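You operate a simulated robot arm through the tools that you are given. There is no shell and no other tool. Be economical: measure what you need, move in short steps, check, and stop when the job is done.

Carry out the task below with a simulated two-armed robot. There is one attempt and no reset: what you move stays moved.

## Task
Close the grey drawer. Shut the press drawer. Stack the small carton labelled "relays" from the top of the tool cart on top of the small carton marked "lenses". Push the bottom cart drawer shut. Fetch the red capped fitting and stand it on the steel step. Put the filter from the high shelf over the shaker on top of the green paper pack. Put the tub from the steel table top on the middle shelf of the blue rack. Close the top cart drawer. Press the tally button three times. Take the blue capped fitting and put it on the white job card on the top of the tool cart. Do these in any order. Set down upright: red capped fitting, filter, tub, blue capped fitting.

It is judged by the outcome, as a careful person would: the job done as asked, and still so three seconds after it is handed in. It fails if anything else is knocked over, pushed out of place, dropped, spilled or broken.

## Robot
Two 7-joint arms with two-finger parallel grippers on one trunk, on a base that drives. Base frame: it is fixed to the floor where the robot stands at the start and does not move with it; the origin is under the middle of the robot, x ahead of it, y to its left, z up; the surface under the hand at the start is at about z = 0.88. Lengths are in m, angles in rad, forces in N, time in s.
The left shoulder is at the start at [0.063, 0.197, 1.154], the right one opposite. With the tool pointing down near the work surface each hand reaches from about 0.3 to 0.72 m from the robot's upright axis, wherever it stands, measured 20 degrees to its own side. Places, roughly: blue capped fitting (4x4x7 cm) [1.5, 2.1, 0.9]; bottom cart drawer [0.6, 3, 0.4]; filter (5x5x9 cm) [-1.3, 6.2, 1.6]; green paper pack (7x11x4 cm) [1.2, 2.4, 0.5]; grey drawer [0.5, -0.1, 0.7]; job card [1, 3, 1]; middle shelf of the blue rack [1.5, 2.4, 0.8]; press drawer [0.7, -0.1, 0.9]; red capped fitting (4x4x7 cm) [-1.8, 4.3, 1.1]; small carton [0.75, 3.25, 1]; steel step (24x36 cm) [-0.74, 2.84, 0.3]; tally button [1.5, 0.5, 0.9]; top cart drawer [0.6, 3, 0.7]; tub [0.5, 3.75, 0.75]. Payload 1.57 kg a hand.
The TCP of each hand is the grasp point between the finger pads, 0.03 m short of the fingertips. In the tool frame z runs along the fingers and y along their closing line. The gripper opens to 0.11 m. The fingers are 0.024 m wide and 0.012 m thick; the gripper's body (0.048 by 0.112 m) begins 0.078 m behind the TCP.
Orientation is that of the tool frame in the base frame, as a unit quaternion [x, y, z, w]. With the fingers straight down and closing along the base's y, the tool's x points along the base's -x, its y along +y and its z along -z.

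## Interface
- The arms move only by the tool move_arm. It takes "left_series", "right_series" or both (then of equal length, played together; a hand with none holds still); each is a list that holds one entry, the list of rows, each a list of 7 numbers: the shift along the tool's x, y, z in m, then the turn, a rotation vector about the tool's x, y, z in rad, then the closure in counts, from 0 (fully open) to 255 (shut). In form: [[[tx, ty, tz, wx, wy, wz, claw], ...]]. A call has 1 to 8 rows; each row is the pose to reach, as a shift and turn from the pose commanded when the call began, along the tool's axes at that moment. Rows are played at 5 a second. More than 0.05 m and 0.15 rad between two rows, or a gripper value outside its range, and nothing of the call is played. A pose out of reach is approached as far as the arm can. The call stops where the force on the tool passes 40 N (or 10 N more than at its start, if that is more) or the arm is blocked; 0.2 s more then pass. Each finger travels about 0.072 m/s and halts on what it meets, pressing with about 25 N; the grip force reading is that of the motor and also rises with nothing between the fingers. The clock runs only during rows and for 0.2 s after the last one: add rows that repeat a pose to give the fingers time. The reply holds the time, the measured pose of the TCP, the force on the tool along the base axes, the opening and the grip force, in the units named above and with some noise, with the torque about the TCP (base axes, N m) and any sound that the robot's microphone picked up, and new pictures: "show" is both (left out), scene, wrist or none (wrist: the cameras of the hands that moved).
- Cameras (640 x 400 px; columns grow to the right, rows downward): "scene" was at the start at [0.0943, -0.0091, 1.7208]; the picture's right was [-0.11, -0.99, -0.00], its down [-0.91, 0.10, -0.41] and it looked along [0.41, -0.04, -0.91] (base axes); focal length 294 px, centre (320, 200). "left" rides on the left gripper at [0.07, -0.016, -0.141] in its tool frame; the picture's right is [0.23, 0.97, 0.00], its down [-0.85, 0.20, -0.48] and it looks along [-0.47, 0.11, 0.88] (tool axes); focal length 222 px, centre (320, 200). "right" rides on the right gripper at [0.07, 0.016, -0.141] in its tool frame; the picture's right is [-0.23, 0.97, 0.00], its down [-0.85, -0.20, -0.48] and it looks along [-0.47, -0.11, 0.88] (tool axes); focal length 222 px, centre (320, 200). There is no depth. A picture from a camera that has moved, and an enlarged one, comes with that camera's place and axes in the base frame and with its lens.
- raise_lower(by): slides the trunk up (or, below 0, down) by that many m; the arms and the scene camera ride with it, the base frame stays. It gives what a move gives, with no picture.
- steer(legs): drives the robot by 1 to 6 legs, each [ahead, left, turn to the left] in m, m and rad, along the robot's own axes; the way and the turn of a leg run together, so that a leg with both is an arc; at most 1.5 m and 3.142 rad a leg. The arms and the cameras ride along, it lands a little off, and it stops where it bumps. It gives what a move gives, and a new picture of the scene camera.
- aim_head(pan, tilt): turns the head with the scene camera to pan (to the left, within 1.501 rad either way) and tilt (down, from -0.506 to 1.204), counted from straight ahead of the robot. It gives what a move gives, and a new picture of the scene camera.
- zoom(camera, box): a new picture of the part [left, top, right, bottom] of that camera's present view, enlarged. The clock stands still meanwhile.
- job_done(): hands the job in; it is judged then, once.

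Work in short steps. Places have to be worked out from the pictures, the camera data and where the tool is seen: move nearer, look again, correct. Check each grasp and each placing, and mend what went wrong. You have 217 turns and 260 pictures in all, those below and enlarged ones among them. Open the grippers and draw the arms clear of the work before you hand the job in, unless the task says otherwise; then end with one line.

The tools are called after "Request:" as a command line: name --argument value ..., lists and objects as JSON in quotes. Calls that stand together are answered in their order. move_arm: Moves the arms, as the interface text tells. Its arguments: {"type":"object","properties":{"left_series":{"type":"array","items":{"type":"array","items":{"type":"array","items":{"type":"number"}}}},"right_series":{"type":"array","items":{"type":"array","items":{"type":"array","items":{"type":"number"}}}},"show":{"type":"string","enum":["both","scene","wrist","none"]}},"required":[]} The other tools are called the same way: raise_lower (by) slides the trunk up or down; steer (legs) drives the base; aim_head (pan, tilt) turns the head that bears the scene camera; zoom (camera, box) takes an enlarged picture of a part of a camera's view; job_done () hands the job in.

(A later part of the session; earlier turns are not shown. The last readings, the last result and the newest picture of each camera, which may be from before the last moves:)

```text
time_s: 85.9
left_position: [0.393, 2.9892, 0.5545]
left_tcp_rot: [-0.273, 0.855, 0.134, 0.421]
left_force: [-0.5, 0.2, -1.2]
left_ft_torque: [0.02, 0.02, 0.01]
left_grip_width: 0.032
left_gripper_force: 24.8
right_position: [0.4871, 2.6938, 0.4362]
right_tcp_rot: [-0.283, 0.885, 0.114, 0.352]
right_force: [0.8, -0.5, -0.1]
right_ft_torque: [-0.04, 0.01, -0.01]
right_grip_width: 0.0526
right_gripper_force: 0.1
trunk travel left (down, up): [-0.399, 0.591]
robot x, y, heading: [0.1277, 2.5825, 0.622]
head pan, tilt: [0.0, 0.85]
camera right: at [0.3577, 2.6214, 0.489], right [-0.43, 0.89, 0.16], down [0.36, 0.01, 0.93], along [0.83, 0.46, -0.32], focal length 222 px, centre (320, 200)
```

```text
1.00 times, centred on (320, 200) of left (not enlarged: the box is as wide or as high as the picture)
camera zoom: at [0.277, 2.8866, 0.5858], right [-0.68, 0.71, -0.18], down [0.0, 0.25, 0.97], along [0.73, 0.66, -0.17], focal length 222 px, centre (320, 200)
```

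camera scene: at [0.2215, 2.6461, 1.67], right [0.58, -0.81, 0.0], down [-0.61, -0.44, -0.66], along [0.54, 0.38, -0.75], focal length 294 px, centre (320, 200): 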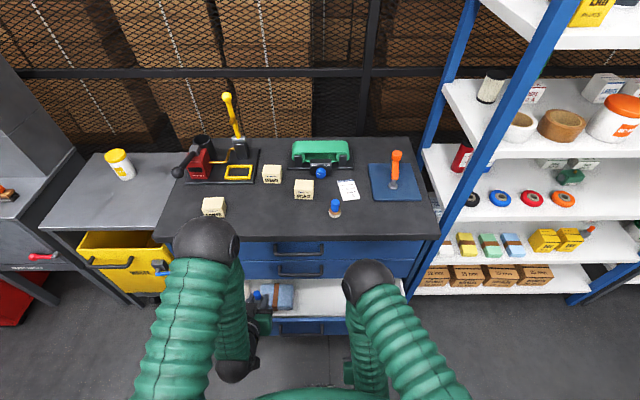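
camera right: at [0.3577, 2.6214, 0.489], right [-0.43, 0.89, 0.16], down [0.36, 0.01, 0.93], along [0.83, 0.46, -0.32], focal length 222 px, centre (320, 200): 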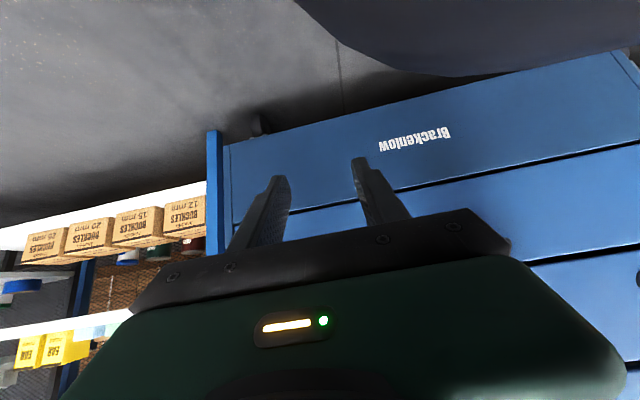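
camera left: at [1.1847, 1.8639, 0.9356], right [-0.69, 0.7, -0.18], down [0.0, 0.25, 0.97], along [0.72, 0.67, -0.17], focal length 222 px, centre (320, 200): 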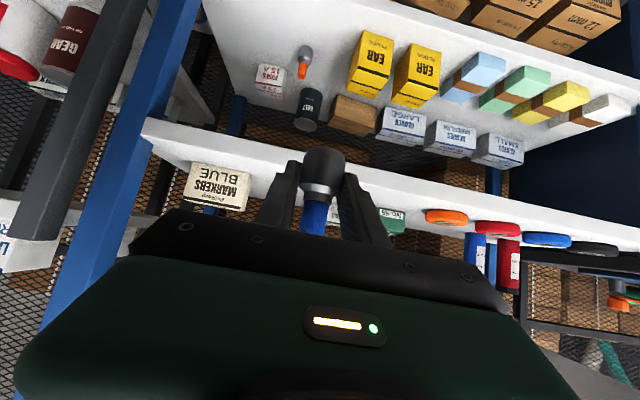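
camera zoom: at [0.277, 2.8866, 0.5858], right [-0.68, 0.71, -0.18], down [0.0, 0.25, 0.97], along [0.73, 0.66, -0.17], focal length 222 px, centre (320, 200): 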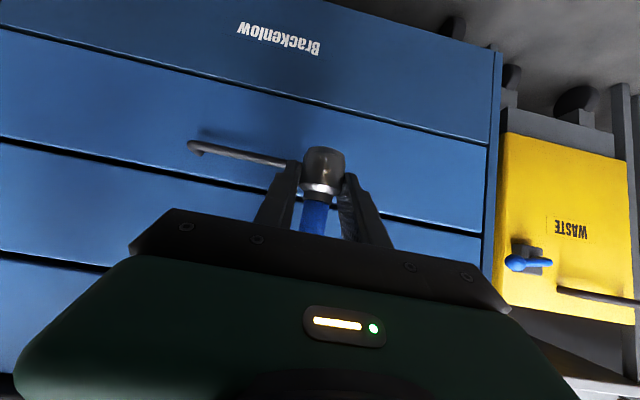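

The top view confirms all drawers shut. Trunk steps are limited to 0.4, so I raise 0.4 and then 0.08.

Request:
raise_lower --by 0.4

Request:
raise_lower --by 0.1

Request:
zoom --camera "scene" --box '[170, 130, 430, 300]'

Request:
zoom --camera "left" --box '[0, 0, 640, 400]'

```text
time_s: 89.7
left_position: [0.3934, 2.99, 0.9552]
left_tcp_rot: [-0.274, 0.854, 0.135, 0.421]
left_force: [0.4, -0.6, -0.7]
left_ft_torque: [0.04, 0.02, 0.03]
left_grip_width: 0.0318
left_gripper_force: 25.2
right_position: [0.488, 2.6936, 0.8356]
right_tcp_rot: [-0.283, 0.885, 0.114, 0.351]
right_force: [-0.7, 0.4, -1.0]
right_ft_torque: [0.01, 0.0, 0.03]
right_grip_width: 0.1098
right_gripper_force: 0.1
trunk travel left (down, up): [-0.799, 0.191]
robot x, y, heading: [0.128, 2.5832, 0.618]
head pan, tilt: [0.0, 0.85]
```

```text
time_s: 91.1
left_position: [0.3955, 2.991, 1.0556]
left_tcp_rot: [-0.273, 0.854, 0.134, 0.421]
left_force: [-0.8, 0.8, -1.4]
left_ft_torque: [0.01, 0.0, 0.02]
left_grip_width: 0.0318
left_gripper_force: 24.8
right_position: [0.4875, 2.6934, 0.9346]
right_tcp_rot: [-0.282, 0.885, 0.113, 0.351]
right_force: [-0.7, -0.6, -0.5]
right_ft_torque: [-0.01, -0.01, 0.01]
right_grip_width: 0.1097
right_gripper_force: 0.2
trunk travel left (down, up): [-0.899, 0.091]
robot x, y, heading: [0.1308, 2.5871, 0.617]
head pan, tilt: [0.0, 0.85]
```

```text
2.35 times, centred on (300, 215) of scene
camera zoom: at [0.2223, 2.6464, 1.8898], right [0.58, -0.81, 0.0], down [-0.61, -0.44, -0.66], along [0.54, 0.38, -0.75], focal length 693 px, centre (367, 165)
```

zoom: 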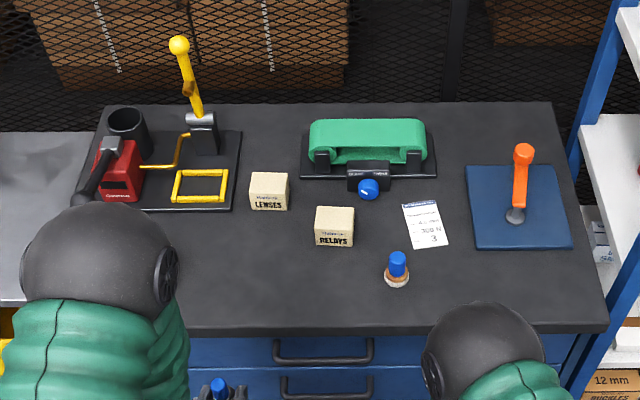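

```text
1.00 times, centred on (320, 200) of left (not enlarged: the box is as wide or as high as the picture)
camera zoom: at [0.2776, 2.8871, 1.0856], right [-0.68, 0.71, -0.18], down [0.0, 0.25, 0.97], along [0.73, 0.66, -0.17], focal length 222 px, centre (320, 200)
```

zoom: 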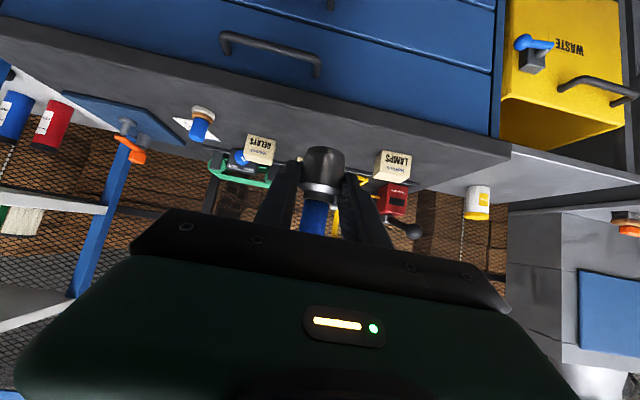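

Cart top is at z≈0.89; the job card centre is about 0.84 m ahead and 0.10 m right, and a blue-capped glue stick (not ours) stands in front-left of it. I will approach the card from the right-rear at a yaw so the hand clears it: first raise the right hand out of the way, then shift right/forward and turn 0.35 left.

Request:
move_arm --right_series '[[[-0.02, 0, -0.035, 0, 0, 0, 0], [-0.04, 0, -0.07, 0, 0, 0, 0], [-0.06, 0, -0.11, 0, 0, 0, 0], [-0.08, 0, -0.15, 0, 0, 0, 0], [-0.093, 0, -0.187, 0, 0, 0, 0]]]' --show "none"

Request:
steer --legs '[[0, -0.507, 0], [0, 0, 0.35], [0.2, -0.07, 0]]'

Request:
aim_head --pan 0.0 --tilt 0.9

Request:
zoom --camera "left" --box '[0, 0, 640, 400]'

```text
time_s: 92.5
left_position: [0.3942, 2.9896, 1.055]
left_tcp_rot: [-0.274, 0.854, 0.135, 0.421]
left_force: [-0.4, 0.4, -0.6]
left_ft_torque: [0.0, 0.01, 0.0]
left_grip_width: 0.032
left_gripper_force: 25.6
right_position: [0.4836, 2.7341, 1.0555]
right_tcp_rot: [-0.261, 0.878, 0.106, 0.387]
right_force: [0.3, 0.2, 0.2]
right_ft_torque: [0.0, -0.01, -0.01]
right_grip_width: 0.1098
right_gripper_force: 0.1
right hand out of reach, approached as far as the arm can: row 3, 4, 5
trunk travel left (down, up): [-0.899, 0.091]
robot x, y, heading: [0.1297, 2.5818, 0.616]
head pan, tilt: [0.0, 0.85]
stopped in row 5 (right hand): the arm was blocked; the commanded pose is now the measured one
```

```text
time_s: 97.8
left_position: [0.6988, 2.7663, 1.056]
left_tcp_rot: [-0.419, 0.792, 0.207, 0.393]
left_force: [-0.1, -0.1, -0.4]
left_ft_torque: [0.02, -0.02, -0.01]
left_grip_width: 0.0321
left_gripper_force: 24.9
right_position: [0.872, 2.5555, 1.0573]
right_tcp_rot: [-0.41, 0.818, 0.171, 0.364]
right_force: [0.7, -0.7, -0.8]
right_ft_torque: [0.03, -0.04, -0.01]
right_grip_width: 0.1102
right_gripper_force: 0.1
trunk travel left (down, up): [-0.899, 0.091]
robot x, y, heading: [0.5961, 2.2932, 0.97]
head pan, tilt: [0.0, 0.85]
camera scene: at [0.6546, 2.3814, 1.8904], right [0.83, -0.56, 0.0], down [-0.42, -0.62, -0.66], along [0.37, 0.55, -0.75], focal length 294 px, centre (320, 200)
```

scene: 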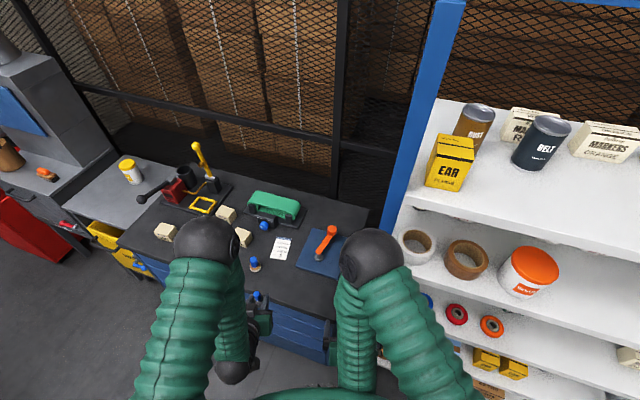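

```text
time_s: 98.4
left_position: [0.7018, 2.7675, 1.0556]
left_tcp_rot: [-0.419, 0.793, 0.207, 0.391]
left_force: [0.7, -0.1, -0.8]
left_ft_torque: [-0.01, 0.0, 0.01]
left_grip_width: 0.0321
left_gripper_force: 25.1
right_position: [0.875, 2.5581, 1.0572]
right_tcp_rot: [-0.409, 0.818, 0.173, 0.367]
right_force: [-0.4, 1.0, -0.1]
right_ft_torque: [0.0, -0.02, -0.02]
right_grip_width: 0.1097
right_gripper_force: 0.1
trunk travel left (down, up): [-0.899, 0.091]
robot x, y, heading: [0.5941, 2.2972, 0.974]
head pan, tilt: [0.0, 0.901]
camera scene: at [0.6572, 2.3822, 1.8862], right [0.83, -0.56, 0.0], down [-0.44, -0.65, -0.62], along [0.35, 0.51, -0.78], focal length 294 px, centre (320, 200)
```

scene: 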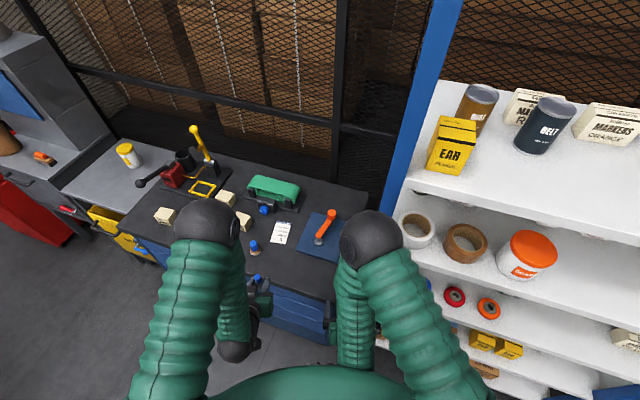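

```text
1.00 times, centred on (320, 200) of left (not enlarged: the box is as wide or as high as the picture)
camera zoom: at [0.6268, 2.6286, 1.0868], right [-0.88, 0.43, -0.18], down [-0.09, 0.23, 0.97], along [0.46, 0.87, -0.16], focal length 222 px, centre (320, 200)
```

zoom: 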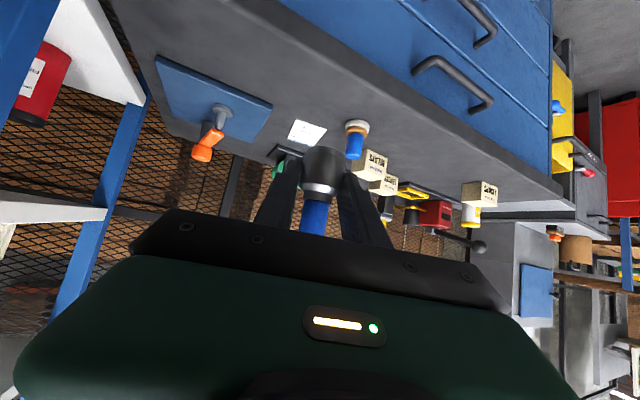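

Card and glue stick are both seen clear of the hand's line. I enlarge the scene to fix the card centre.

Request:
zoom --camera "scene" --box '[200, 180, 350, 280]'

Request:
zoom --camera "left" --box '[250, 90, 430, 200]'

```text
4.00 times, centred on (275, 230) of scene
camera zoom: at [0.6572, 2.3822, 1.8862], right [0.83, -0.56, 0.0], down [-0.44, -0.65, -0.62], along [0.35, 0.51, -0.78], focal length 1178 px, centre (500, 80)
```

zoom: 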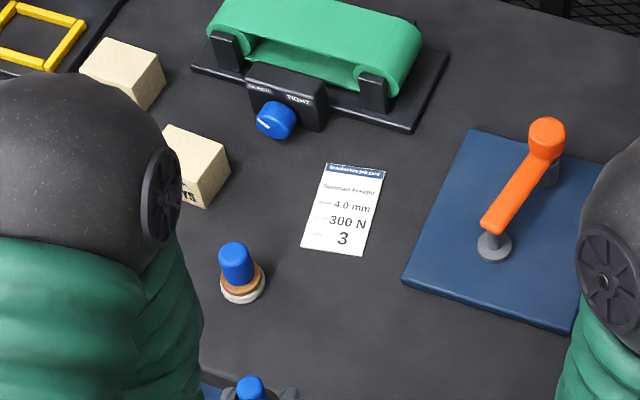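

```text
3.56 times, centred on (340, 145) of left
camera zoom: at [0.6268, 2.6286, 1.0868], right [-0.88, 0.43, -0.18], down [-0.09, 0.23, 0.97], along [0.46, 0.87, -0.16], focal length 790 px, centre (249, 396)
```

zoom: 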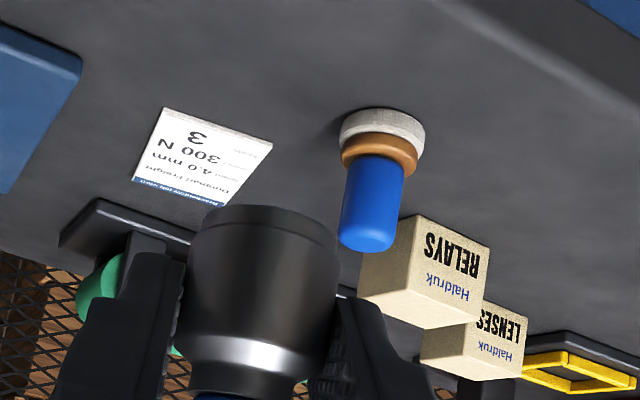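

The card centre comes to about (0.882, 2.991) with the cart top at z≈0.88–0.89. I move the fitting over the card at height, then partway down.

Request:
move_arm --left_series '[[[-0.0288, -0.004, 0.0375, 0, 0, 0, 255], [-0.0577, -0.007, 0.075, 0, 0, 0, 255], [-0.0865, -0.011, 0.1126, 0, 0, 0, 255], [-0.1153, -0.015, 0.15, 0, 0, 0, 255], [-0.1442, -0.018, 0.1877, 0, 0, 0, 255], [-0.173, -0.022, 0.2252, 0, 0, 0, 255], [-0.1354, -0.022, 0.2542, 0, 0, 0, 255], [-0.106, -0.022, 0.2765, 0, 0, 0, 255]]]' --show "both"

```text
time_s: 100.2
left_position: [0.879, 2.9909, 0.9709]
left_tcp_rot: [-0.418, 0.793, 0.206, 0.392]
left_force: [0.4, 0.4, -1.0]
left_ft_torque: [-0.01, 0.01, -0.03]
left_grip_width: 0.0319
left_gripper_force: 25.1
right_position: [0.8756, 2.5614, 1.0569]
right_tcp_rot: [-0.409, 0.817, 0.173, 0.366]
right_force: [1.0, -0.2, -0.5]
right_ft_torque: [0.02, 0.03, 0.01]
right_grip_width: 0.1099
right_gripper_force: 0.1
trunk travel left (down, up): [-0.899, 0.091]
robot x, y, heading: [0.5924, 2.2932, 0.971]
head pan, tilt: [0.0, 0.901]
camera scene: at [0.6587, 2.3866, 1.8859], right [0.83, -0.56, 0.0], down [-0.44, -0.65, -0.62], along [0.35, 0.51, -0.79], focal length 294 px, centre (320, 200)
camera left: at [0.8051, 2.8532, 1.0015], right [-0.88, 0.43, -0.18], down [-0.09, 0.23, 0.97], along [0.46, 0.87, -0.17], focal length 222 px, centre (320, 200)
```

scene: 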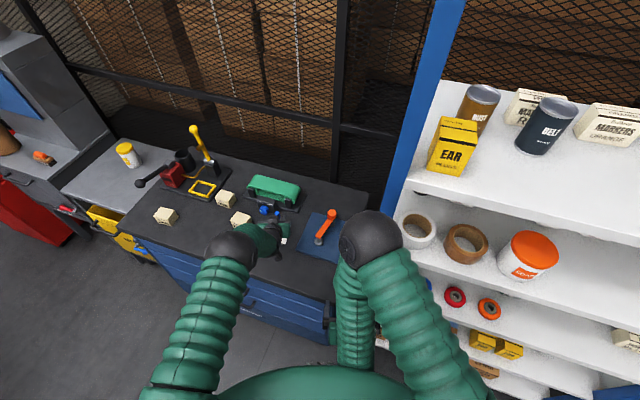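
left: 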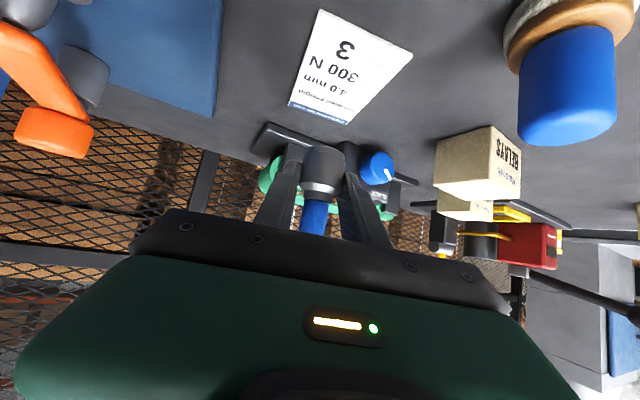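

The fitting is over the card, slightly beyond its centre. I ease back 1.5 cm and lower to near contact.

Request:
move_arm --left_series '[[[0.021, 0, 0.0, 0, 0, 0, 255], [0.037, 0, 0.0095, 0, 0, 0, 255], [0.0528, 0, 0.0217, 0, 0, 0, 255]]]' --show "wrist"

```text
time_s: 101.0
left_position: [0.8723, 2.9776, 0.9166]
left_tcp_rot: [-0.418, 0.792, 0.207, 0.393]
left_force: [0.7, 1.4, 4.5]
left_ft_torque: [0.06, -0.06, 0.03]
left_grip_width: 0.032
left_gripper_force: 25.3
right_position: [0.8758, 2.5597, 1.0579]
right_tcp_rot: [-0.408, 0.818, 0.173, 0.367]
right_force: [0.6, -0.5, -0.3]
right_ft_torque: [-0.01, 0.0, -0.01]
right_grip_width: 0.11
right_gripper_force: 0.1
trunk travel left (down, up): [-0.899, 0.091]
robot x, y, heading: [0.5953, 2.2978, 0.973]
head pan, tilt: [0.0, 0.901]
camera left: at [0.798, 2.8403, 0.9479], right [-0.88, 0.44, -0.18], down [-0.09, 0.23, 0.97], along [0.46, 0.87, -0.16], focal length 222 px, centre (320, 200)
```

left: 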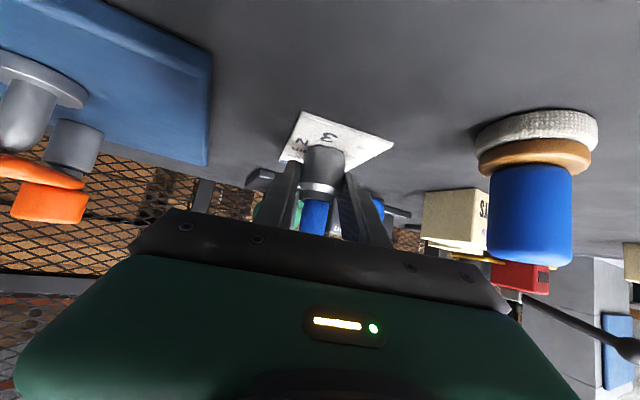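

Contact with 4.5 N upward: the fitting stands on the card. I open and withdraw along the hand's axis.

Request:
move_arm --left_series '[[[0, 0, 0, 0, 0, 0, 150], [0, 0, 0, 0, 0, 0, 110], [0, 0, 0, 0, 0, 0, 110], [-0.002, 0, -0.03, 0, 0, 0, 110], [-0.01, 0, -0.075, 0, 0, 0, 110], [-0.03, 0, -0.12, 0, 0, 0, 60], [-0.05, 0, -0.16, 0, 0, 0, 0]]]' --show "both"

```text
time_s: 102.6
left_position: [0.8172, 2.8964, 1.0546]
left_tcp_rot: [-0.419, 0.793, 0.207, 0.391]
left_force: [-0.1, -0.6, -0.2]
left_ft_torque: [0.04, -0.01, 0.01]
left_grip_width: 0.1102
left_gripper_force: 0.0
right_position: [0.8749, 2.5589, 1.0553]
right_tcp_rot: [-0.409, 0.818, 0.173, 0.365]
right_force: [0.2, -0.4, 0.0]
right_ft_torque: [0.02, 0.02, 0.02]
right_grip_width: 0.1101
right_gripper_force: 0.1
trunk travel left (down, up): [-0.899, 0.091]
robot x, y, heading: [0.5988, 2.2958, 0.972]
head pan, tilt: [0.0, 0.901]
camera scene: at [0.6574, 2.3827, 1.886], right [0.83, -0.56, 0.0], down [-0.44, -0.65, -0.62], along [0.35, 0.51, -0.78], focal length 294 px, centre (320, 200)
camera left: at [0.7432, 2.759, 1.0853], right [-0.88, 0.43, -0.18], down [-0.09, 0.23, 0.97], along [0.46, 0.87, -0.16], focal length 222 px, centre (320, 200)
```

scene: 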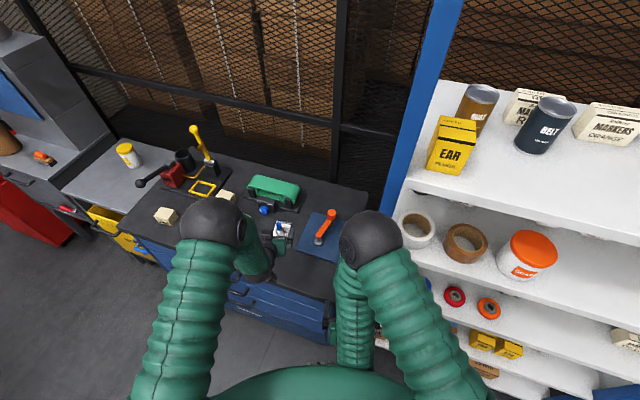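
left: 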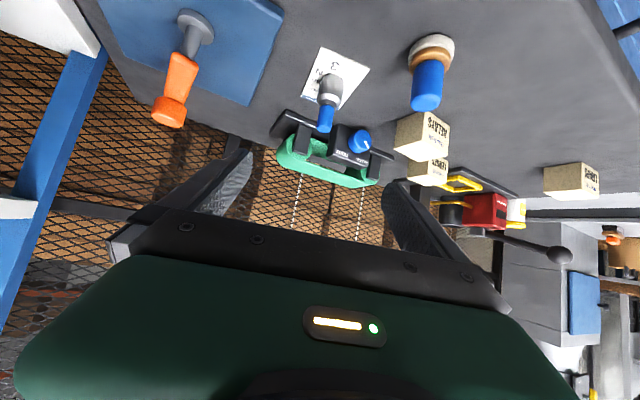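

The blue fitting stands upright on the card. Now the relays carton at about (0.769, 3.109), lenses at about (0.765, 3.25). I raise and straighten the left hand, then move to a stance facing the cart with relays 0.52 m ahead.

Request:
move_arm --left_series '[[[-0.001, 0, -0.022, 0, 0.13, 0, 0], [-0.002, 0, -0.044, 0, 0.26, 0, 0], [-0.003, 0, -0.067, 0, 0.39, 0, 0], [-0.004, 0, -0.09, 0, 0.52, 0, 0], [-0.005, 0, -0.112, 0, 0.65, 0, 0], [-0.006, 0, -0.134, 0, 0.78, 0, 0], [-0.006, 0, -0.156, 0, 0.913, 0, 0]]]' --show "none"

Request:
steer --legs '[[0, 0, -0.352], [0.0, 0.41, 0], [0.093, 0, 0]]'

Request:
zoom --camera "left" --box '[0, 0, 640, 400]'

```text
time_s: 104.2
left_position: [0.7484, 2.8003, 1.1519]
left_tcp_rot: [-0.467, 0.884, 0.0, 0.0]
left_force: [0.5, -0.4, 0.3]
left_ft_torque: [-0.02, 0.01, -0.01]
left_grip_width: 0.1097
left_gripper_force: 0.1
right_position: [0.8749, 2.5594, 1.0563]
right_tcp_rot: [-0.409, 0.818, 0.173, 0.365]
right_force: [-1.5, 0.3, -0.2]
right_ft_torque: [0.01, 0.01, -0.02]
right_grip_width: 0.11
right_gripper_force: 0.1
trunk travel left (down, up): [-0.899, 0.091]
robot x, y, heading: [0.5969, 2.2943, 0.971]
head pan, tilt: [0.0, 0.901]
```

```text
time_s: 108.5
left_position: [0.7407, 3.0962, 1.1565]
left_tcp_rot: [-0.306, 0.952, 0.003, 0.006]
left_force: [0.1, -0.1, 0.5]
left_ft_torque: [0.02, 0.02, 0.0]
left_grip_width: 0.11
left_gripper_force: 0.1
right_position: [0.7764, 2.829, 1.0604]
right_tcp_rot: [-0.262, 0.875, 0.108, 0.393]
right_force: [-1.4, -0.3, 0.3]
right_ft_torque: [0.03, -0.07, 0.02]
right_grip_width: 0.1098
right_gripper_force: 0.0
trunk travel left (down, up): [-0.899, 0.091]
robot x, y, heading: [0.4292, 2.6853, 0.62]
head pan, tilt: [0.0, 0.901]
camera scene: at [0.5073, 2.7331, 1.8872], right [0.58, -0.81, 0.0], down [-0.63, -0.45, -0.63], along [0.51, 0.37, -0.78], focal length 294 px, centre (320, 200)
```

scene: 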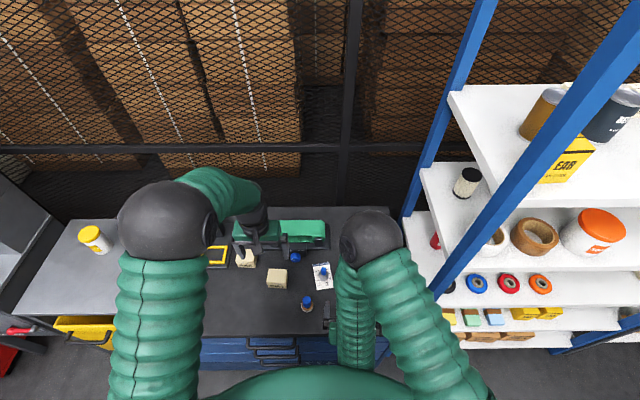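

```text
1.00 times, centred on (320, 200) of left (not enlarged: the box is as wide or as high as the picture)
camera zoom: at [0.6923, 3.0403, 1.2983], right [-0.75, 0.66, 0.0], down [0.57, 0.66, 0.49], along [0.32, 0.37, -0.87], focal length 222 px, centre (320, 200)
```

zoom: 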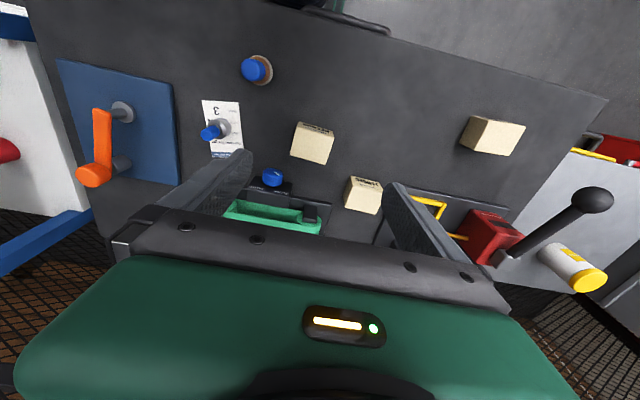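

I enlarge the wrist view to judge the relays carton's size and orientation.

Request:
zoom --camera "left" --box '[250, 90, 430, 220]'

Request:
zoom --camera "scene" --box '[220, 220, 360, 320]'

```text
3.08 times, centred on (340, 155) of left
camera zoom: at [0.6923, 3.0403, 1.2983], right [-0.75, 0.66, 0.0], down [0.57, 0.66, 0.49], along [0.32, 0.37, -0.87], focal length 684 px, centre (258, 338)
```

zoom: 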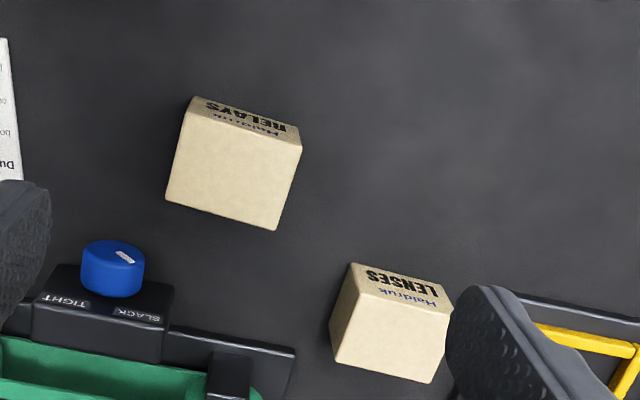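

```text
4.00 times, centred on (290, 270) of scene
camera zoom: at [0.5073, 2.7331, 1.8872], right [0.58, -0.81, 0.0], down [-0.63, -0.45, -0.63], along [0.51, 0.37, -0.78], focal length 1178 px, centre (440, -80)
```

zoom: 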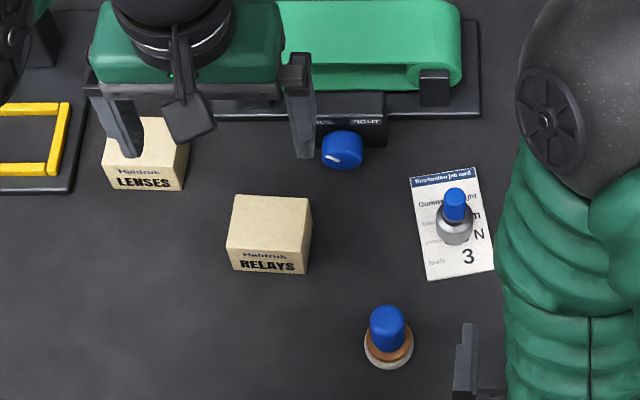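

Relays' top centre is at (0.772, 3.109), aligned with the hand, about 6 cm wide. I centre over it and lower to just above its top.

Request:
move_arm --left_series '[[[-0.033, -0.008, 0.0, 0, 0, 0, 0], [-0.033, -0.008, 0.045, 0, 0, 0, 0], [-0.033, -0.008, 0.09, 0, 0, 0, 0], [-0.033, -0.008, 0.135, 0, 0, 0, 0], [-0.033, -0.008, 0.175, 0, 0, 0, 0]]]' --show "both"

```text
time_s: 109.7
left_position: [0.7812, 3.1156, 0.976]
left_tcp_rot: [-0.306, 0.952, 0.001, 0.002]
left_force: [-0.5, 0.0, 0.7]
left_ft_torque: [0.01, 0.01, 0.0]
left_grip_width: 0.11
left_gripper_force: 0.1
right_position: [0.787, 2.8352, 1.058]
right_tcp_rot: [-0.26, 0.876, 0.107, 0.392]
right_force: [0.8, 0.1, 0.6]
right_ft_torque: [0.0, -0.03, 0.02]
right_grip_width: 0.1099
right_gripper_force: 0.0
trunk travel left (down, up): [-0.899, 0.091]
robot x, y, heading: [0.4317, 2.6789, 0.626]
head pan, tilt: [0.0, 0.901]
camera scene: at [0.5243, 2.7464, 1.8859], right [0.58, -0.81, 0.0], down [-0.64, -0.46, -0.62], along [0.5, 0.36, -0.79], focal length 294 px, centre (320, 200)
camera left: at [0.7337, 3.0616, 1.118], right [-0.75, 0.66, 0.0], down [0.58, 0.66, 0.48], along [0.32, 0.36, -0.88], focal length 222 px, centre (320, 200)
```

scene: 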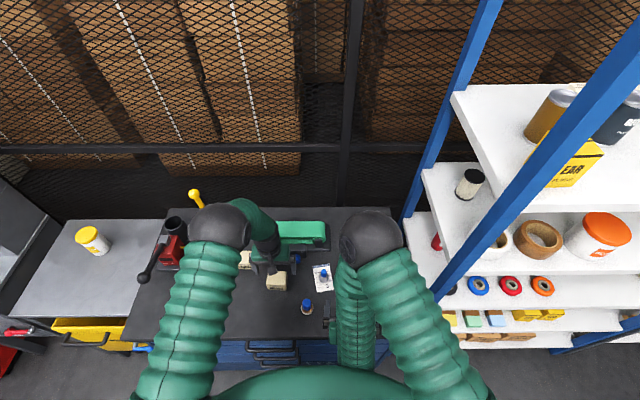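
left: 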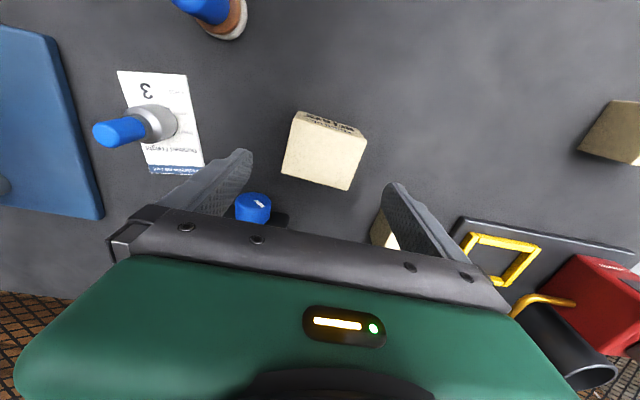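

The hand is about 1.5 cm too far ahead of the carton; I correct back, narrow the opening a little, lower to z 0.926 and close.

Request:
move_arm --left_series '[[[0.015, -0.002, 0.0, 0, 0, 0, 45], [0.015, -0.002, 0.03, 0, 0, 0, 45], [0.015, -0.002, 0.05, 0, 0, 0, 45], [0.015, -0.002, 0.05, 0, 0, 0, 255], [0.015, -0.002, 0.05, 0, 0, 0, 255], [0.015, -0.002, 0.05, 0, 0, 0, 255]]]' --show "wrist"

```text
time_s: 111.1
left_position: [0.7693, 3.1065, 0.9275]
left_tcp_rot: [-0.305, 0.952, 0.001, 0.002]
left_force: [-0.8, 0.1, 0.8]
left_ft_torque: [0.02, 0.0, -0.02]
left_grip_width: 0.0655
left_gripper_force: 25.4
right_position: [0.7857, 2.8357, 1.0562]
right_tcp_rot: [-0.259, 0.876, 0.107, 0.393]
right_force: [0.3, 0.8, 0.6]
right_ft_torque: [-0.01, 0.01, 0.02]
right_grip_width: 0.1099
right_gripper_force: 0.1
trunk travel left (down, up): [-0.899, 0.091]
robot x, y, heading: [0.4315, 2.6822, 0.619]
head pan, tilt: [0.0, 0.901]
camera left: at [0.7214, 3.0513, 1.0691], right [-0.75, 0.66, 0.0], down [0.58, 0.66, 0.48], along [0.32, 0.36, -0.88], focal length 222 px, centre (320, 200)
```

left: 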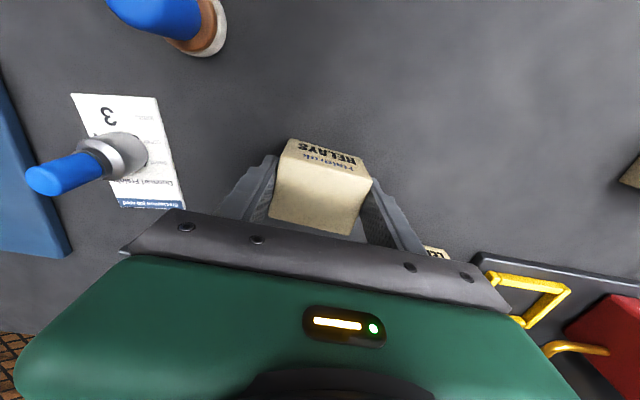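

Relays is held (width 0.066). I lift 12 cm and carry it over lenses at about (0.765, 3.25).

Request:
move_arm --left_series '[[[0, 0, -0.04, 0, 0, 0, 255], [0, 0, -0.08, 0, 0, 0, 255], [0, 0, -0.12, 0, 0, 0, 255], [-0.025, 0.036, -0.12, 0, 0, 0, 255], [-0.05, 0.075, -0.12, 0, 0, 0, 255], [-0.075, 0.112, -0.12, 0, 0, 0, 255], [-0.08, 0.119, -0.12, 0, 0, 0, 255]]]' --show "both"

Request:
zoom --camera "scene" --box '[170, 200, 350, 320]'

```text
time_s: 112.7
left_position: [0.7631, 3.25, 1.048]
left_tcp_rot: [-0.305, 0.952, 0.0, 0.001]
left_force: [-0.5, -0.6, -0.4]
left_ft_torque: [0.02, 0.04, -0.02]
left_grip_width: 0.0652
left_gripper_force: 25.2
right_position: [0.7841, 2.8376, 1.0567]
right_tcp_rot: [-0.259, 0.876, 0.109, 0.392]
right_force: [-0.4, -0.2, -0.4]
right_ft_torque: [-0.01, -0.04, -0.02]
right_grip_width: 0.11
right_gripper_force: 0.1
trunk travel left (down, up): [-0.899, 0.091]
robot x, y, heading: [0.4316, 2.6821, 0.623]
head pan, tilt: [0.0, 0.901]
camera scene: at [0.5204, 2.7474, 1.886], right [0.58, -0.81, 0.0], down [-0.64, -0.46, -0.62], along [0.5, 0.36, -0.79], focal length 294 px, centre (320, 200)
camera left: at [0.7163, 3.1948, 1.1898], right [-0.75, 0.66, 0.0], down [0.58, 0.66, 0.48], along [0.32, 0.36, -0.88], focal length 222 px, centre (320, 200)
```

scene: 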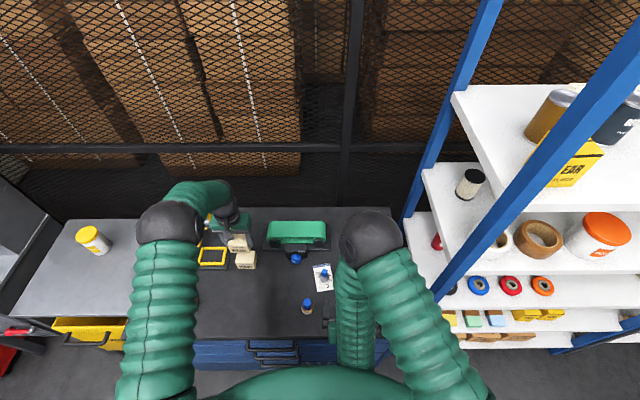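
left: 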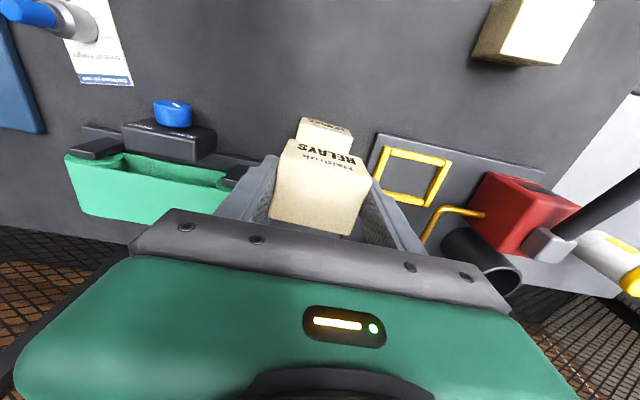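

```text
3.33 times, centred on (260, 260) of scene
camera zoom: at [0.5204, 2.7474, 1.886], right [0.58, -0.81, 0.0], down [-0.64, -0.46, -0.62], along [0.5, 0.36, -0.79], focal length 982 px, centre (520, 0)
```

zoom: 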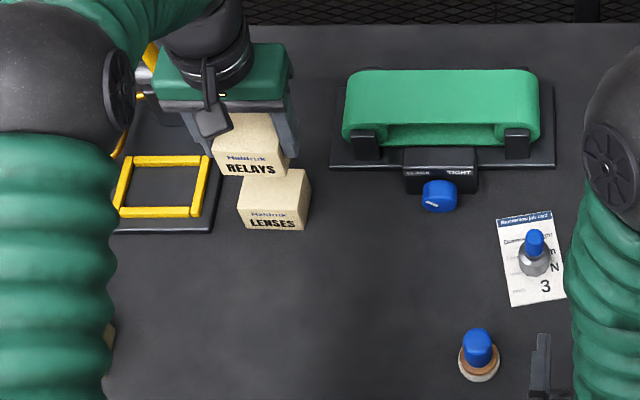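

Relays is directly above lenses. I lower to just above the expected contact height.

Request:
move_arm --left_series '[[[0, 0, 0.03, 0, 0, 0, 255], [0, 0, 0.055, 0, 0, 0, 255], [0, 0, 0.06, 0, 0, 0, 255], [0, 0, 0.065, 0, 0, 0, 255]]]' --show "wrist"

```text
time_s: 113.7
left_position: [0.7637, 3.2497, 0.9838]
left_tcp_rot: [-0.306, 0.952, 0.0, 0.001]
left_force: [-0.1, 0.1, -0.8]
left_ft_torque: [-0.02, 0.01, 0.02]
left_grip_width: 0.0652
left_gripper_force: 25.6
right_position: [0.7847, 2.8368, 1.057]
right_tcp_rot: [-0.259, 0.876, 0.108, 0.392]
right_force: [-0.5, -0.6, 0.5]
right_ft_torque: [-0.02, 0.0, -0.02]
right_grip_width: 0.1101
right_gripper_force: 0.0
trunk travel left (down, up): [-0.899, 0.091]
robot x, y, heading: [0.4283, 2.6856, 0.618]
head pan, tilt: [0.0, 0.901]
camera left: at [0.7168, 3.1942, 1.1247], right [-0.75, 0.66, 0.0], down [0.58, 0.66, 0.48], along [0.32, 0.36, -0.88], focal length 222 px, centre (320, 200)
```

left: 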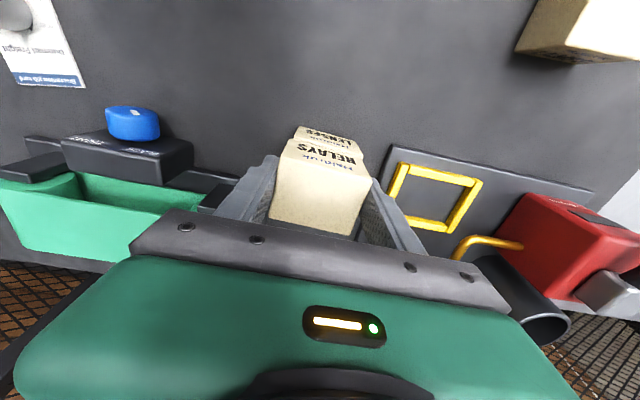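

No contact yet; I lower in 3 mm steps.

Request:
move_arm --left_series '[[[0, 0, 0.003, 0, 0, 0, 255], [0, 0, 0.006, 0, 0, 0, 255], [0, 0, 0.009, 0, 0, 0, 255]]]' --show "none"

```text
time_s: 114.5
left_position: [0.7659, 3.2491, 0.9777]
left_tcp_rot: [-0.306, 0.952, 0.002, 0.004]
left_force: [-1.9, 0.7, 16.4]
left_ft_torque: [-0.14, 0.22, -0.09]
left_grip_width: 0.065
left_gripper_force: 25.1
right_position: [0.7826, 2.8342, 1.0577]
right_tcp_rot: [-0.26, 0.876, 0.107, 0.392]
right_force: [-0.8, -0.1, -0.1]
right_ft_torque: [-0.02, -0.02, 0.01]
right_grip_width: 0.11
right_gripper_force: 0.0
trunk travel left (down, up): [-0.899, 0.091]
robot x, y, heading: [0.4311, 2.6785, 0.624]
head pan, tilt: [0.0, 0.901]
```

Contact at TCP z≈0.979 (16 N). I relieve 2 mm, open and rise straight up.

Request:
move_arm --left_series '[[[0, 0, -0.003, 0, 0, 0, 255], [0, 0, -0.003, 0, 0, 0, 90], [0, 0, -0.003, 0, 0, 0, 50], [0, 0, -0.003, 0, 0, 0, 50], [0, 0, -0.04, 0, 0, 0, 50], [0, 0, -0.085, 0, 0, 0, 20], [0, 0, -0.13, 0, 0, 0, 0], [0, 0, -0.17, 0, 0, 0, 0]]]' --show "both"

```text
time_s: 116.3
left_position: [0.7638, 3.2486, 1.145]
left_tcp_rot: [-0.306, 0.952, 0.0, 0.002]
left_force: [0.3, -0.3, 0.0]
left_ft_torque: [-0.01, 0.01, 0.0]
left_grip_width: 0.11
left_gripper_force: 0.0
right_position: [0.7838, 2.8364, 1.0566]
right_tcp_rot: [-0.259, 0.876, 0.108, 0.393]
right_force: [0.7, -0.2, 0.3]
right_ft_torque: [-0.02, 0.04, 0.01]
right_grip_width: 0.11
right_gripper_force: 0.1
trunk travel left (down, up): [-0.899, 0.091]
robot x, y, heading: [0.4348, 2.6827, 0.622]
head pan, tilt: [0.0, 0.901]
camera scene: at [0.5201, 2.7453, 1.886], right [0.58, -0.81, 0.0], down [-0.64, -0.46, -0.62], along [0.5, 0.36, -0.78], focal length 294 px, centre (320, 200)
camera left: at [0.7153, 3.1933, 1.2866], right [-0.75, 0.66, 0.0], down [0.58, 0.66, 0.48], along [0.32, 0.36, -0.88], focal length 222 px, centre (320, 200)
```

scene: 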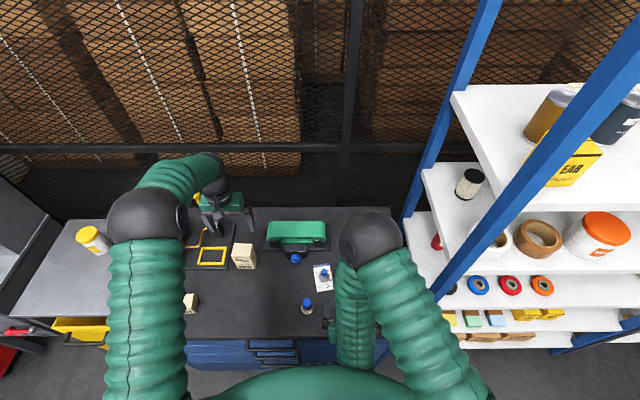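
left: 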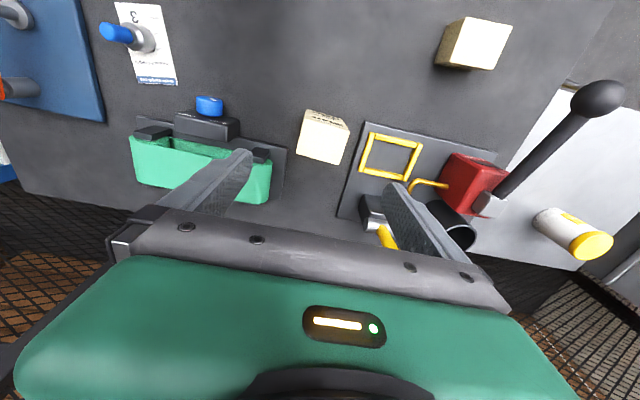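

The stack looks good. The tub (white with yellow lid) stands on the steel table left of the cart around (0.465, 3.86). I retract and tilt the left hand, then slide 0.73 m left.

Request:
move_arm --left_series '[[[0.035, -0.01, 0.0, 0, -0.13, 0, 0], [0.07, -0.02, 0.0, 0, -0.26, 0, 0], [0.105, -0.03, 0.01, 0, -0.39, 0, 0], [0.14, -0.045, 0.03, 0, -0.52, 0, 0], [0.17, -0.06, 0.05, 0, -0.65, 0, 0], [0.19, -0.07, 0.06, 0, -0.78, 0, 0], [0.19, -0.07, 0.06, 0, -0.91, 0, 0]]]' --show "none"

Request:
steer --legs '[[0, 0.73, 0]]'

Request:
zoom --camera "left" --box '[0, 0, 640, 400]'

```text
time_s: 117.9
left_position: [0.658, 3.0868, 1.0721]
left_tcp_rot: [-0.275, 0.854, 0.135, 0.42]
left_force: [-0.4, 0.3, -0.2]
left_ft_torque: [0.01, 0.0, -0.01]
left_grip_width: 0.1101
left_gripper_force: 0.1
left hand out of reach, approached as far as the arm can: row 6, 7
right_position: [0.7847, 2.837, 1.0557]
right_tcp_rot: [-0.261, 0.876, 0.108, 0.392]
right_force: [0.5, -0.2, -1.1]
right_ft_torque: [-0.01, -0.01, -0.01]
right_grip_width: 0.1097
right_gripper_force: 0.1
trunk travel left (down, up): [-0.899, 0.091]
robot x, y, heading: [0.4291, 2.6814, 0.62]
head pan, tilt: [0.0, 0.901]
```

```text
time_s: 121.9
left_position: [0.2383, 3.6738, 1.0735]
left_tcp_rot: [-0.274, 0.855, 0.137, 0.419]
left_force: [-0.2, 0.1, 0.1]
left_ft_torque: [-0.02, 0.02, -0.02]
left_grip_width: 0.1102
left_gripper_force: 0.0
right_position: [0.3664, 3.4211, 1.0564]
right_tcp_rot: [-0.259, 0.877, 0.104, 0.391]
right_force: [0.6, 0.7, -0.6]
right_ft_torque: [0.01, 0.0, 0.03]
right_grip_width: 0.11
right_gripper_force: 0.1
trunk travel left (down, up): [-0.899, 0.091]
robot x, y, heading: [0.0081, 3.2748, 0.619]
head pan, tilt: [0.0, 0.901]
camera scene: at [0.1025, 3.3303, 1.886], right [0.58, -0.81, 0.0], down [-0.64, -0.45, -0.62], along [0.5, 0.36, -0.79], focal length 294 px, centre (320, 200)
```

scene: 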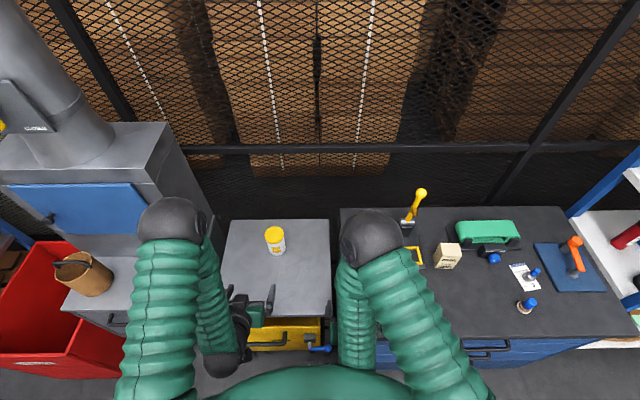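

```text
1.00 times, centred on (320, 200) of left (not enlarged: the box is as wide or as high as the picture)
camera zoom: at [0.1219, 3.5703, 1.1047], right [-0.68, 0.71, -0.17], down [0.0, 0.24, 0.97], along [0.73, 0.66, -0.17], focal length 222 px, centre (320, 200)
```

zoom: 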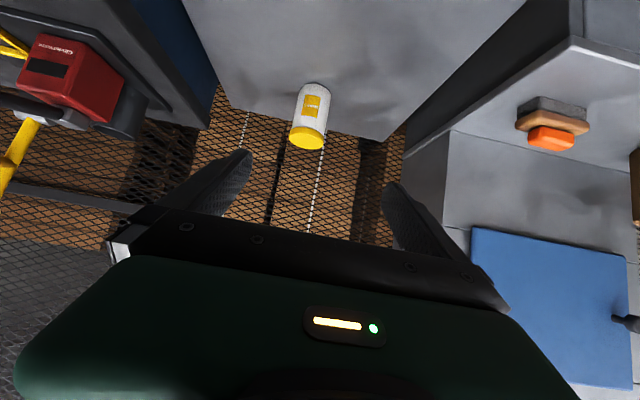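

The tub is seen by both cameras around (0.49, 3.83), roughly 7–8 cm wide. I enlarge both views to measure it.

Request:
zoom --camera "scene" --box '[215, 200, 345, 290]'

Request:
zoom --camera "left" --box '[250, 60, 380, 170]'

```text
4.44 times, centred on (280, 245) of scene
camera zoom: at [0.1025, 3.3303, 1.886], right [0.58, -0.81, 0.0], down [-0.64, -0.45, -0.62], along [0.5, 0.36, -0.79], focal length 1309 px, centre (498, 0)
```

zoom: 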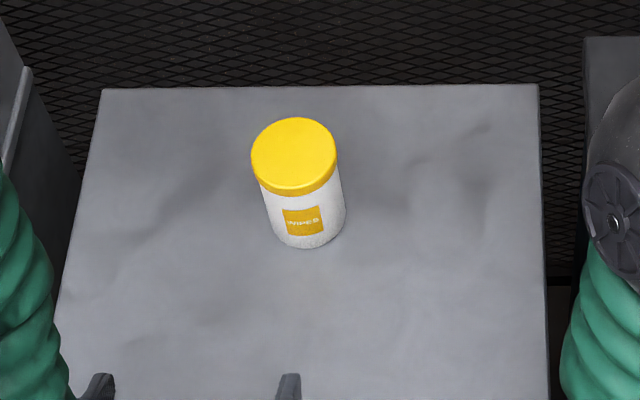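

```text
3.64 times, centred on (315, 115) of left
camera zoom: at [0.1219, 3.5703, 1.1047], right [-0.68, 0.71, -0.17], down [0.0, 0.24, 0.97], along [0.73, 0.66, -0.17], focal length 808 px, centre (338, 509)
```

zoom: 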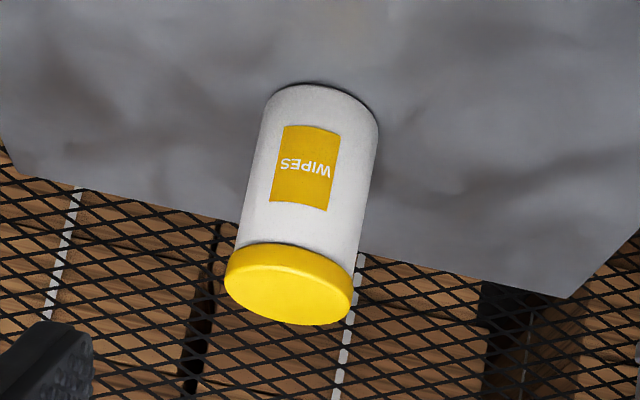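

The tub is a wipes tub about 6.8 cm across (lid 7.5), axis near (0.482, 3.825), table top z≈0.77, lid z≈0.91. I lower the left hand in front of it and advance partway.

Request:
move_arm --left_series '[[[0.0377, -0.006, 0.0292, 0, 0, 0, 0], [0.0755, -0.012, 0.0584, 0, 0, 0, 0], [0.1132, -0.0185, 0.0876, 0, 0, 0, 0], [0.151, -0.0185, 0.1168, 0, 0, 0, 0], [0.1887, -0.0185, 0.146, 0, 0, 0, 0], [0.1587, -0.0185, 0.185, 0, 0, 0, 0], [0.1287, -0.0185, 0.2238, 0, 0, 0, 0], [0.1, -0.0185, 0.26, 0, 0, 0, 0]]]' --show "both"

```text
time_s: 123.7
left_position: [0.3653, 3.7478, 0.8353]
left_tcp_rot: [-0.274, 0.854, 0.135, 0.42]
left_force: [0.3, 0.1, -0.8]
left_ft_torque: [-0.02, 0.02, 0.01]
left_grip_width: 0.1101
left_gripper_force: 0.1
right_position: [0.3655, 3.425, 1.0559]
right_tcp_rot: [-0.259, 0.876, 0.104, 0.394]
right_force: [-0.1, -0.2, -0.2]
right_ft_torque: [-0.02, 0.01, -0.02]
right_grip_width: 0.11
right_gripper_force: 0.0
trunk travel left (down, up): [-0.899, 0.091]
robot x, y, heading: [0.0104, 3.2748, 0.619]
head pan, tilt: [0.0, 0.901]
camera scene: at [0.0997, 3.3367, 1.8859], right [0.58, -0.81, 0.0], down [-0.64, -0.46, -0.62], along [0.5, 0.36, -0.79], focal length 294 px, centre (320, 200)
camera left: at [0.2482, 3.6429, 0.866], right [-0.68, 0.71, -0.18], down [0.0, 0.24, 0.97], along [0.73, 0.66, -0.17], focal length 222 px, centre (320, 200)
```

scene: 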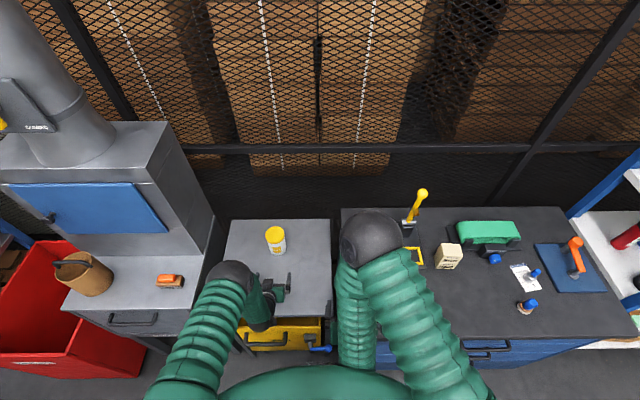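
left: 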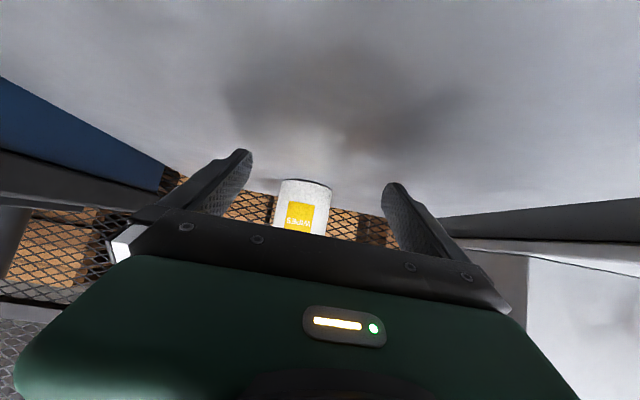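

The tub is centred between the fingers, about 13.5 cm further in; the table seems a bit higher (~0.79–0.80), so I raise 1.2 cm while advancing, then close.

Request:
move_arm --left_series '[[[-0.03, -0.002, 0.022, 0, 0, 0, 0], [-0.051, -0.004, 0.048, 0, 0, 0, 0], [-0.072, -0.006, 0.074, 0, 0, 0, 0], [-0.092, -0.006, 0.0995, 0, 0, 0, 0], [-0.092, -0.006, 0.0995, 0, 0, 0, 255], [-0.092, -0.006, 0.0995, 0, 0, 0, 255], [-0.092, -0.006, 0.0995, 0, 0, 0, 255]]]' --show "both"

```text
time_s: 125.3
left_position: [0.4764, 3.82, 0.8477]
left_tcp_rot: [-0.274, 0.854, 0.135, 0.421]
left_force: [0.9, 1.3, 0.2]
left_ft_torque: [-0.04, 0.04, -0.02]
left_grip_width: 0.071
left_gripper_force: 25.0
right_position: [0.3643, 3.4251, 1.0561]
right_tcp_rot: [-0.26, 0.875, 0.105, 0.395]
right_force: [-0.4, 0.0, 0.0]
right_ft_torque: [0.0, 0.04, -0.01]
right_grip_width: 0.1095
right_gripper_force: 0.0
trunk travel left (down, up): [-0.899, 0.091]
robot x, y, heading: [0.0123, 3.2746, 0.619]
head pan, tilt: [0.0, 0.901]
camera scene: at [0.0983, 3.3379, 1.886], right [0.58, -0.81, 0.0], down [-0.64, -0.46, -0.62], along [0.5, 0.36, -0.79], focal length 294 px, centre (320, 200)
camera left: at [0.361, 3.7163, 0.878], right [-0.68, 0.71, -0.18], down [0.0, 0.24, 0.97], along [0.73, 0.66, -0.17], focal length 222 px, centre (320, 200)
```

scene: 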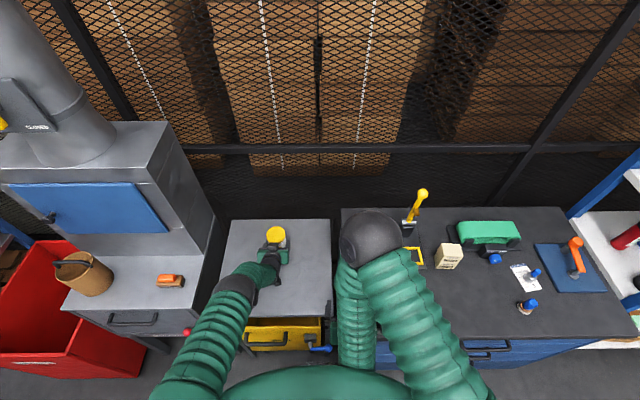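
left: 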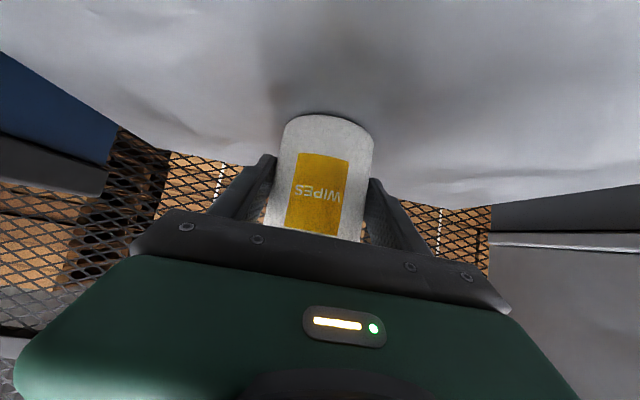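

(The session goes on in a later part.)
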